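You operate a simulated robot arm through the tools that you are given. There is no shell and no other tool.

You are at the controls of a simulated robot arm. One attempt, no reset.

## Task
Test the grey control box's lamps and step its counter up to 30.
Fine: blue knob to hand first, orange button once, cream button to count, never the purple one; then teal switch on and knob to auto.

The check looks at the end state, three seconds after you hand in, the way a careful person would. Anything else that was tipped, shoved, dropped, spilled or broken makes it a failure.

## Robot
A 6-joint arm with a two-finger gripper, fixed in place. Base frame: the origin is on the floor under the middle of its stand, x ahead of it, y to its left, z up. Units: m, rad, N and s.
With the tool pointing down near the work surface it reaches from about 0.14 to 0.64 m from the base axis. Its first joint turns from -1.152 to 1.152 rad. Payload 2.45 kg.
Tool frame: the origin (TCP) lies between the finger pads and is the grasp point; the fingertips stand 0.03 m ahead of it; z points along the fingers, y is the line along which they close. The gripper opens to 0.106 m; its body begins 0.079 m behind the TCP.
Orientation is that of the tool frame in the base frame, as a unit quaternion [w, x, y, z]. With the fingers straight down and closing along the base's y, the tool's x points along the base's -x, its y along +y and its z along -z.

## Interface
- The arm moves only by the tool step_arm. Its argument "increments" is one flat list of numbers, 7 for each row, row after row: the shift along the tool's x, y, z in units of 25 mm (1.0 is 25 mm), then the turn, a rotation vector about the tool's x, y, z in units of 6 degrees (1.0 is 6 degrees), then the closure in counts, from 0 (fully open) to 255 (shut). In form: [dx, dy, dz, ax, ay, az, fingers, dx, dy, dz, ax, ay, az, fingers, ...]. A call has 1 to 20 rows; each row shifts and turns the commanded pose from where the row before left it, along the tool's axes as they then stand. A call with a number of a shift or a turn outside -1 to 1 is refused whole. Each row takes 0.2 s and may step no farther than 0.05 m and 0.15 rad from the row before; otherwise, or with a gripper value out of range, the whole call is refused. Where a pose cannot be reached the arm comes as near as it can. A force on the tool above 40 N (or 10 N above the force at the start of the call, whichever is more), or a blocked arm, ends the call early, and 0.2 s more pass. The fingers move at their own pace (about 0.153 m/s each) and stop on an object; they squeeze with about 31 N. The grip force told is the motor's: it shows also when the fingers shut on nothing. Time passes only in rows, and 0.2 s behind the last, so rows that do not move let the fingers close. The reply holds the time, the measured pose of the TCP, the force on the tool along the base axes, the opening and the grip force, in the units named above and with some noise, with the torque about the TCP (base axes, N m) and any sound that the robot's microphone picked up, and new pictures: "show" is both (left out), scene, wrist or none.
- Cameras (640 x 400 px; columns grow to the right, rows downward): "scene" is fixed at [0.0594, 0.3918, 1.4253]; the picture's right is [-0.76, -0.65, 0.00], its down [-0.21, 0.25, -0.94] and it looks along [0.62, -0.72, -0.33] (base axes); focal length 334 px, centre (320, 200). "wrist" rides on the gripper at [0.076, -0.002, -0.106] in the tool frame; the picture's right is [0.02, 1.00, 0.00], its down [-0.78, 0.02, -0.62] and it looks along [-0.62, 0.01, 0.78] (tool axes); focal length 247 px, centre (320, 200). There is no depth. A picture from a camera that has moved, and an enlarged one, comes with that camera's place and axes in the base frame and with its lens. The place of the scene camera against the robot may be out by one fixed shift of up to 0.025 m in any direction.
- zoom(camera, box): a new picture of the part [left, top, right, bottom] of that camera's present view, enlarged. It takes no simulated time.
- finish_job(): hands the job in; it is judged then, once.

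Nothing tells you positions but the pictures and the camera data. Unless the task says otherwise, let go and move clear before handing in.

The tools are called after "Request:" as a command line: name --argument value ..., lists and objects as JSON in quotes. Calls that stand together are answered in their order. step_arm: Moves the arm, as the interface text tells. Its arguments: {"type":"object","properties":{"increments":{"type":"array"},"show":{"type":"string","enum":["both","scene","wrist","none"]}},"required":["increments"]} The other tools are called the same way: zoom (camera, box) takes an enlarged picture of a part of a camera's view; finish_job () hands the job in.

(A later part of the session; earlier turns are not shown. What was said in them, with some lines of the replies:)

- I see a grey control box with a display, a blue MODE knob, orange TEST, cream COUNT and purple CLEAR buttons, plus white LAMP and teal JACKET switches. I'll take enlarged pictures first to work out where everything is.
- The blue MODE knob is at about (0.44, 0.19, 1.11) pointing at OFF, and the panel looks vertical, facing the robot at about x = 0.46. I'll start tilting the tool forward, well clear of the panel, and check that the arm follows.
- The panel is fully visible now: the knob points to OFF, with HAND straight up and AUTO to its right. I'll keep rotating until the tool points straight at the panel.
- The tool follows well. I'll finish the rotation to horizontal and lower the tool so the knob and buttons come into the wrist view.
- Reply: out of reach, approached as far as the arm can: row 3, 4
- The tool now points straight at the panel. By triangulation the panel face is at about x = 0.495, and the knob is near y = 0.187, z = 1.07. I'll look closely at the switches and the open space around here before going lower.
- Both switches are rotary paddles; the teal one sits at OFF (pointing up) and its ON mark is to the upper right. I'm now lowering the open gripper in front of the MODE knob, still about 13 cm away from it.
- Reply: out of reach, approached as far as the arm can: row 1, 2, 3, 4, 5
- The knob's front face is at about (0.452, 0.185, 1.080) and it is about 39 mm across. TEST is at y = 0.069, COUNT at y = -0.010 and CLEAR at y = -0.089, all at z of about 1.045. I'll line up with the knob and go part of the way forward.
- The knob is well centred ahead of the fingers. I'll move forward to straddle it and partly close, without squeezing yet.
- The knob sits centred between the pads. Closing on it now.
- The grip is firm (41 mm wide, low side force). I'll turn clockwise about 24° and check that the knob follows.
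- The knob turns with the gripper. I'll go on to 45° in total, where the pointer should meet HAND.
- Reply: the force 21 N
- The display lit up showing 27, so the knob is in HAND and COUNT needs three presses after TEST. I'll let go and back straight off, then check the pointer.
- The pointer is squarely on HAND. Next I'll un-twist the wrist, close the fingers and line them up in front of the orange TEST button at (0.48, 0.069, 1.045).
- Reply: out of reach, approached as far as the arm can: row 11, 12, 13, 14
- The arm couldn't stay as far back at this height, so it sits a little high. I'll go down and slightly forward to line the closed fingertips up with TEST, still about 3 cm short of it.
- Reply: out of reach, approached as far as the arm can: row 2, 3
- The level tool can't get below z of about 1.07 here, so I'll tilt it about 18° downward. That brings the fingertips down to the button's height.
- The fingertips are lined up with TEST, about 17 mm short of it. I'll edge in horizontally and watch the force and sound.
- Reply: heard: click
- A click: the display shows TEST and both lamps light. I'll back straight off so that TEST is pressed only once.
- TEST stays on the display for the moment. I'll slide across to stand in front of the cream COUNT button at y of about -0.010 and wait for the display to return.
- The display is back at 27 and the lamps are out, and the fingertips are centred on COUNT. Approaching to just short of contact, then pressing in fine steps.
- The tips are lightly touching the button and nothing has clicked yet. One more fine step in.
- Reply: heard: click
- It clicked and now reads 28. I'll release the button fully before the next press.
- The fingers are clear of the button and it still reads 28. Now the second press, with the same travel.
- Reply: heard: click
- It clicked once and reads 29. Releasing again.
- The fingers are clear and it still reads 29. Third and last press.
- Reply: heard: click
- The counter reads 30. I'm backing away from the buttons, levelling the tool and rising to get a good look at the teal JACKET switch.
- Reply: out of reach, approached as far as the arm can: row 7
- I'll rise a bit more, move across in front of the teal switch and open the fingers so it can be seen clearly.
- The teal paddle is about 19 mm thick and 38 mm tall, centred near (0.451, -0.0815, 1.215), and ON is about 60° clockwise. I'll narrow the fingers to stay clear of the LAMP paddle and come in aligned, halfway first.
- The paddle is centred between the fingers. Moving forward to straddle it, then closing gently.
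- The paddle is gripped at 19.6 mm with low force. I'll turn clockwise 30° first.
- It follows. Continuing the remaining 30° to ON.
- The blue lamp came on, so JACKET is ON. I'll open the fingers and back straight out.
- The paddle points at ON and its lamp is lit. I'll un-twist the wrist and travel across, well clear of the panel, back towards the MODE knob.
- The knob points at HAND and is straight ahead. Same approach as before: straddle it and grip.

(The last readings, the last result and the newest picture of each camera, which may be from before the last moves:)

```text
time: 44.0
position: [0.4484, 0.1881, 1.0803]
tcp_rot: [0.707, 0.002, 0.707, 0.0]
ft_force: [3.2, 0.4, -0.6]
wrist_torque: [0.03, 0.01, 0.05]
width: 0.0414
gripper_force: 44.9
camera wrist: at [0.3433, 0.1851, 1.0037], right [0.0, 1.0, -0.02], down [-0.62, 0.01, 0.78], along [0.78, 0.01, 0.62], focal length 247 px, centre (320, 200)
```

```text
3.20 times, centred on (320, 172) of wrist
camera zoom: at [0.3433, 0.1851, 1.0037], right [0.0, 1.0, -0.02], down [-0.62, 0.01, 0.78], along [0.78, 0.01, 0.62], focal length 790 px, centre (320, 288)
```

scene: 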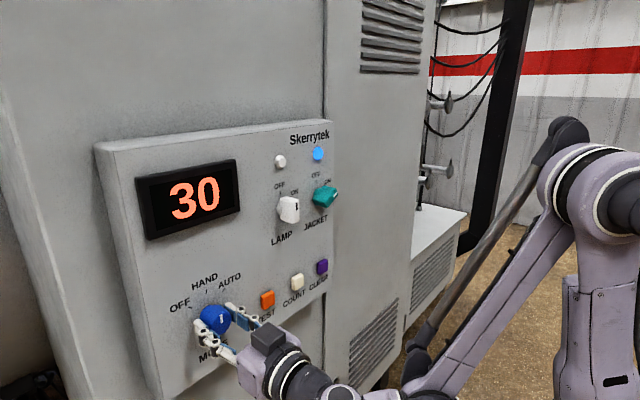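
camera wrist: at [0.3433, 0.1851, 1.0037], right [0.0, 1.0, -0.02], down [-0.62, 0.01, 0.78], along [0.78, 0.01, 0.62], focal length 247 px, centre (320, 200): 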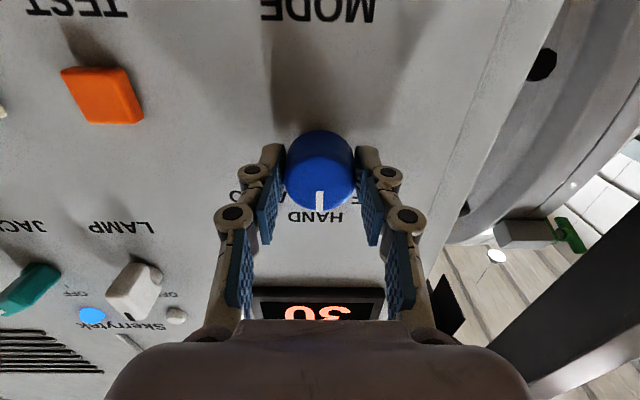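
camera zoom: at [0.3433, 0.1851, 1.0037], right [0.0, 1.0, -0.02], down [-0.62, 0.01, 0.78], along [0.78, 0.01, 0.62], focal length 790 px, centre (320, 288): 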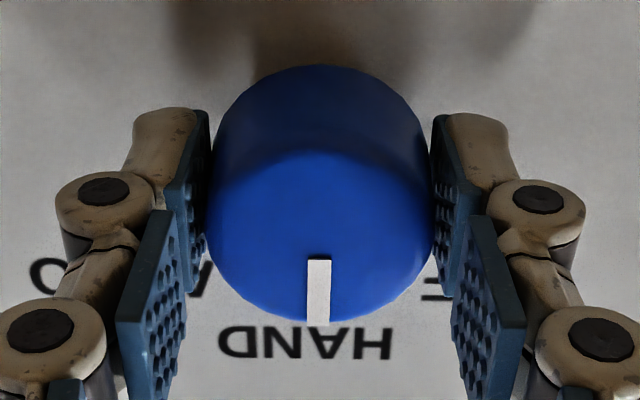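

The knob is gripped squarely with almost no side load. Turning 45° clockwise to AUTO.

Request:
step_arm --increments '[0, 0, 0, 0, 0, 1, 185, 0, 0, 0, 0, 0, 1, 185, 0, 0, 0, 0, 0, 1, 185, 0, 0, 0, 0, 0, 1, 185, 0, 0, 0, 0, 0, 1, 185, 0, 0, 0, 0, 0, 1, 185, 0, 0, 0, 0, 0, 1, 185, 0, 0, 0, 0, 0, 0.5, 185]' --show "both"

Request:
zoom --camera "wrist" --box '[220, 110, 420, 235]'

```text
time: 45.8
position: [0.4468, 0.1878, 1.0806]
tcp_rot: [0.652, 0.273, 0.653, 0.272]
ft_force: [8.9, 3.7, -9.2]
wrist_torque: [0.06, 0.27, -0.06]
width: 0.0412
gripper_force: 44.8
camera wrist: at [0.3432, 0.2398, 1.0254], right [0.0, 0.72, 0.7], down [-0.62, -0.55, 0.56], along [0.78, -0.43, 0.45], focal length 247 px, centre (320, 200)
```

scene: 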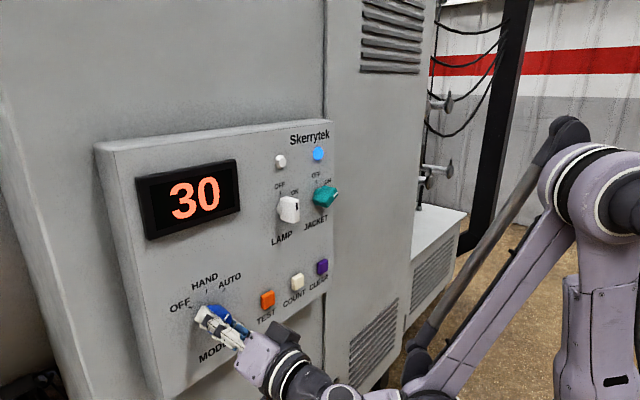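
wrist: 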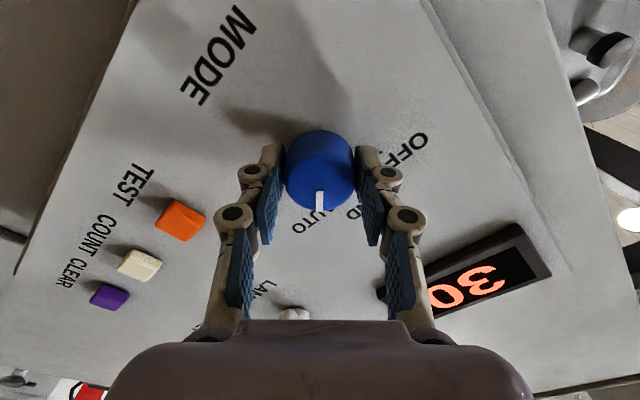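

```text
3.20 times, centred on (320, 172) of wrist
camera zoom: at [0.3432, 0.2398, 1.0254], right [0.0, 0.72, 0.7], down [-0.62, -0.55, 0.56], along [0.78, -0.43, 0.45], focal length 790 px, centre (320, 288)
```

zoom: 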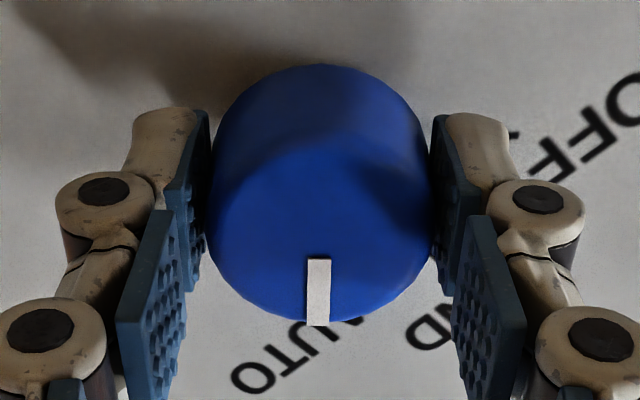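

The knob turned the full 45°. I'll release, back straight out and verify.

Request:
step_arm --increments '[0, 0, 0, 0, 0, 0, 140, 0, 0, 0, 0, 0, 0, 110, 0, 0, 0, 0, 0, 0, 110, 0, 0, -0.8, 0, 0, 0, 110, 0, 0, -0.8, 0, 0, 0, 110, 0, 0, -0.8, 0, 0, 0, 110]' --show "both"

Request:
zoom --camera "wrist" --box '[220, 60, 420, 185]'

Request:
zoom --camera "scene" --box '[100, 110, 360, 370]'

```text
time: 47.2
position: [0.3862, 0.1873, 1.0802]
tcp_rot: [0.653, 0.271, 0.653, 0.273]
ft_force: [0.0, 1.2, -0.2]
wrist_torque: [-0.01, -0.01, 0.0]
width: 0.0604
gripper_force: 0.1
camera wrist: at [0.2823, 0.2391, 1.0257], right [0.0, 0.72, 0.69], down [-0.62, -0.54, 0.56], along [0.78, -0.43, 0.45], focal length 247 px, centre (320, 200)
```

scene: 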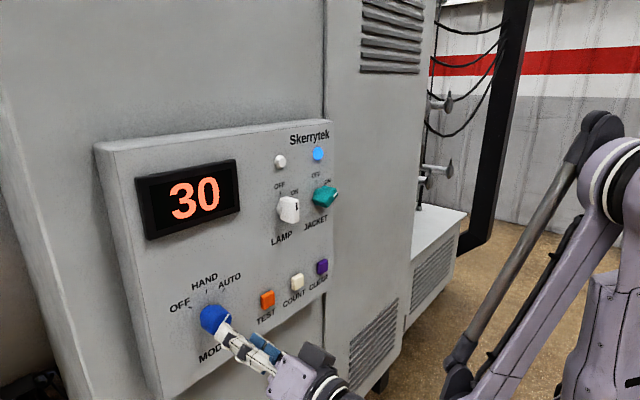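
wrist: 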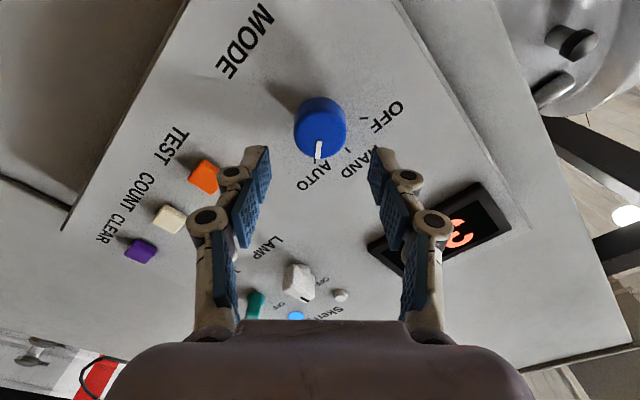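

```text
3.20 times, centred on (320, 122) of wrist
camera zoom: at [0.2823, 0.2391, 1.0257], right [0.0, 0.72, 0.69], down [-0.62, -0.54, 0.56], along [0.78, -0.43, 0.45], focal length 790 px, centre (320, 448)
```

zoom: 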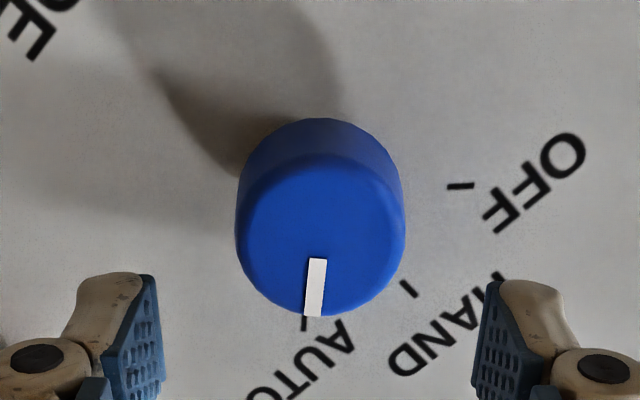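

```text
1.54 times, centred on (230, 240) of scene
camera zoom: at [0.0594, 0.3918, 1.4253], right [-0.76, -0.65, 0.0], down [-0.21, 0.25, -0.94], along [0.62, -0.72, -0.33], focal length 514 px, centre (458, 138)
```

zoom: 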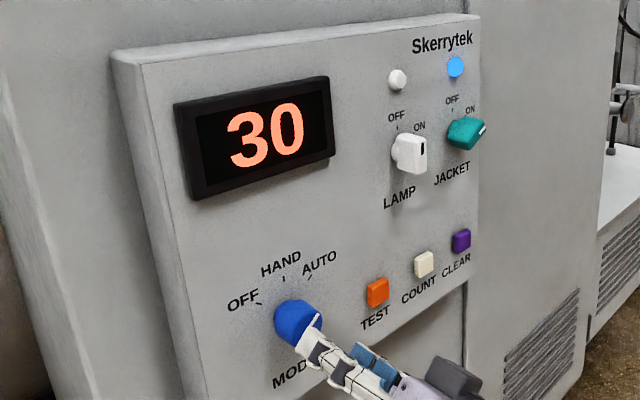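

The knob points at AUTO, the counter reads 30 and JACKET is on. I'll un-twist, move further clear and do a final check.

Request:
step_arm --increments '[0, 0, 0, 0, 0, -0.9375, 110, 0, 0, 0, 0, 0, -0.9375, 110, 0, 0, 0, 0, 0, -0.9375, 110, 0, 0, 0, 0, 0, -0.9375, 110, 0, 0, 0, 0, 0, -0.9375, 110, 0, 0, 0, 0, 0, -0.9375, 110, 0, 0, 0, 0, 0, -0.9375, 110, 0, 0, 0, 0, 0, -0.9375, 110, -0.1, 0, -0.6, 0, 0, 0, 110, -0.1, 0, -0.6, 0, 0, 0, 110, -0.1, 0, -0.5, 0, 0, 0, 110]' --show "both"

Request:
zoom --camera "wrist" --box '[240, 50, 400, 150]'

Request:
zoom --camera "scene" --box '[100, 110, 360, 370]'

```text
time: 49.6
position: [0.3458, 0.1877, 1.0867]
tcp_rot: [0.707, 0.002, 0.707, 0.001]
ft_force: [0.1, -0.1, -0.1]
wrist_torque: [0.02, -0.02, -0.01]
width: 0.0604
gripper_force: 0.0
camera wrist: at [0.2407, 0.1851, 1.0117], right [0.0, 1.0, -0.02], down [-0.62, 0.01, 0.78], along [0.78, 0.01, 0.62], focal length 247 px, centre (320, 200)
```

scene: 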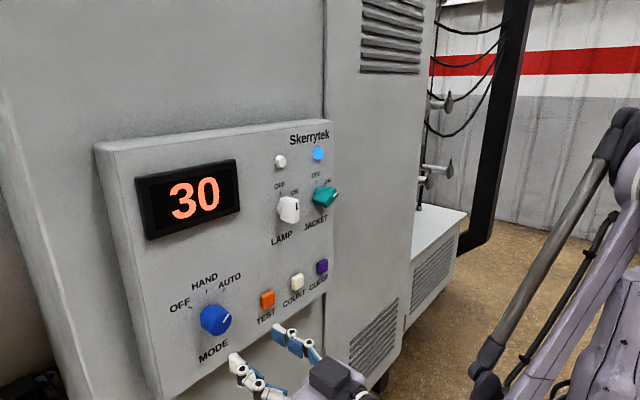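
wrist: 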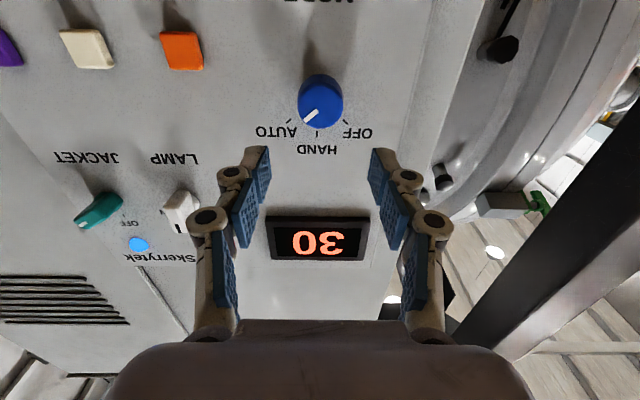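

```text
4.00 times, centred on (320, 100) of wrist
camera zoom: at [0.2407, 0.1851, 1.0117], right [0.0, 1.0, -0.02], down [-0.62, 0.01, 0.78], along [0.78, 0.01, 0.62], focal length 988 px, centre (320, 600)
```

zoom: 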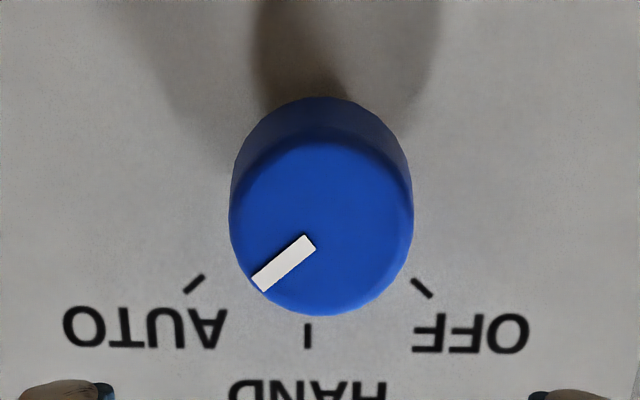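

```text
1.54 times, centred on (230, 240) of scene
camera zoom: at [0.0594, 0.3918, 1.4253], right [-0.76, -0.65, 0.0], down [-0.21, 0.25, -0.94], along [0.62, -0.72, -0.33], focal length 514 px, centre (458, 138)
```

zoom: 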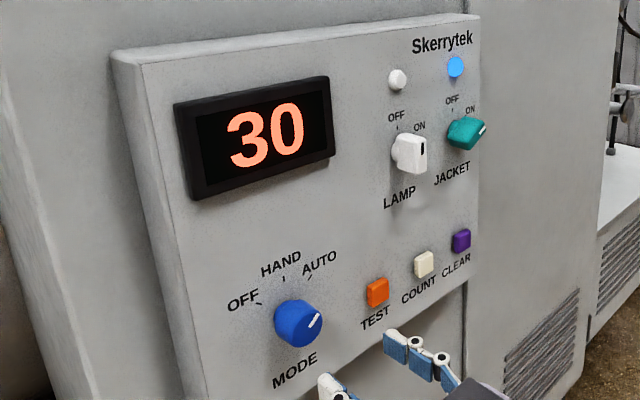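

The knob points at AUTO, the display reads 30, JACKET is on with its blue lamp lit, LAMP is still off and the purple button was never touched. The gripper is open and clear of the panel, so I'm handing in.

Request:
finish_job

```text
The job is handed in.
```

The job is handed in. The display reads 30 and the blue MODE knob points to AUTO. The teal JACKET switch is on, with its blue lamp lit.

1. **Knob to HAND:** the display came on showing 27.
2. **Orange TEST button:** I pressed it once. The display showed TEST and both lamps lit, then it went back to 27.
3. **Cream COUNT button:** three presses took it through 28 and 29 to 30, with one click each.
4. **Teal JACKET switch:** I turned it to ON and its lamp came on.
5. **Knob to AUTO:** I checked the pointer against its mark after letting go.

I never touched the purple CLEAR button, and the LAMP switch is still off. The gripper is open and clear of the panel.
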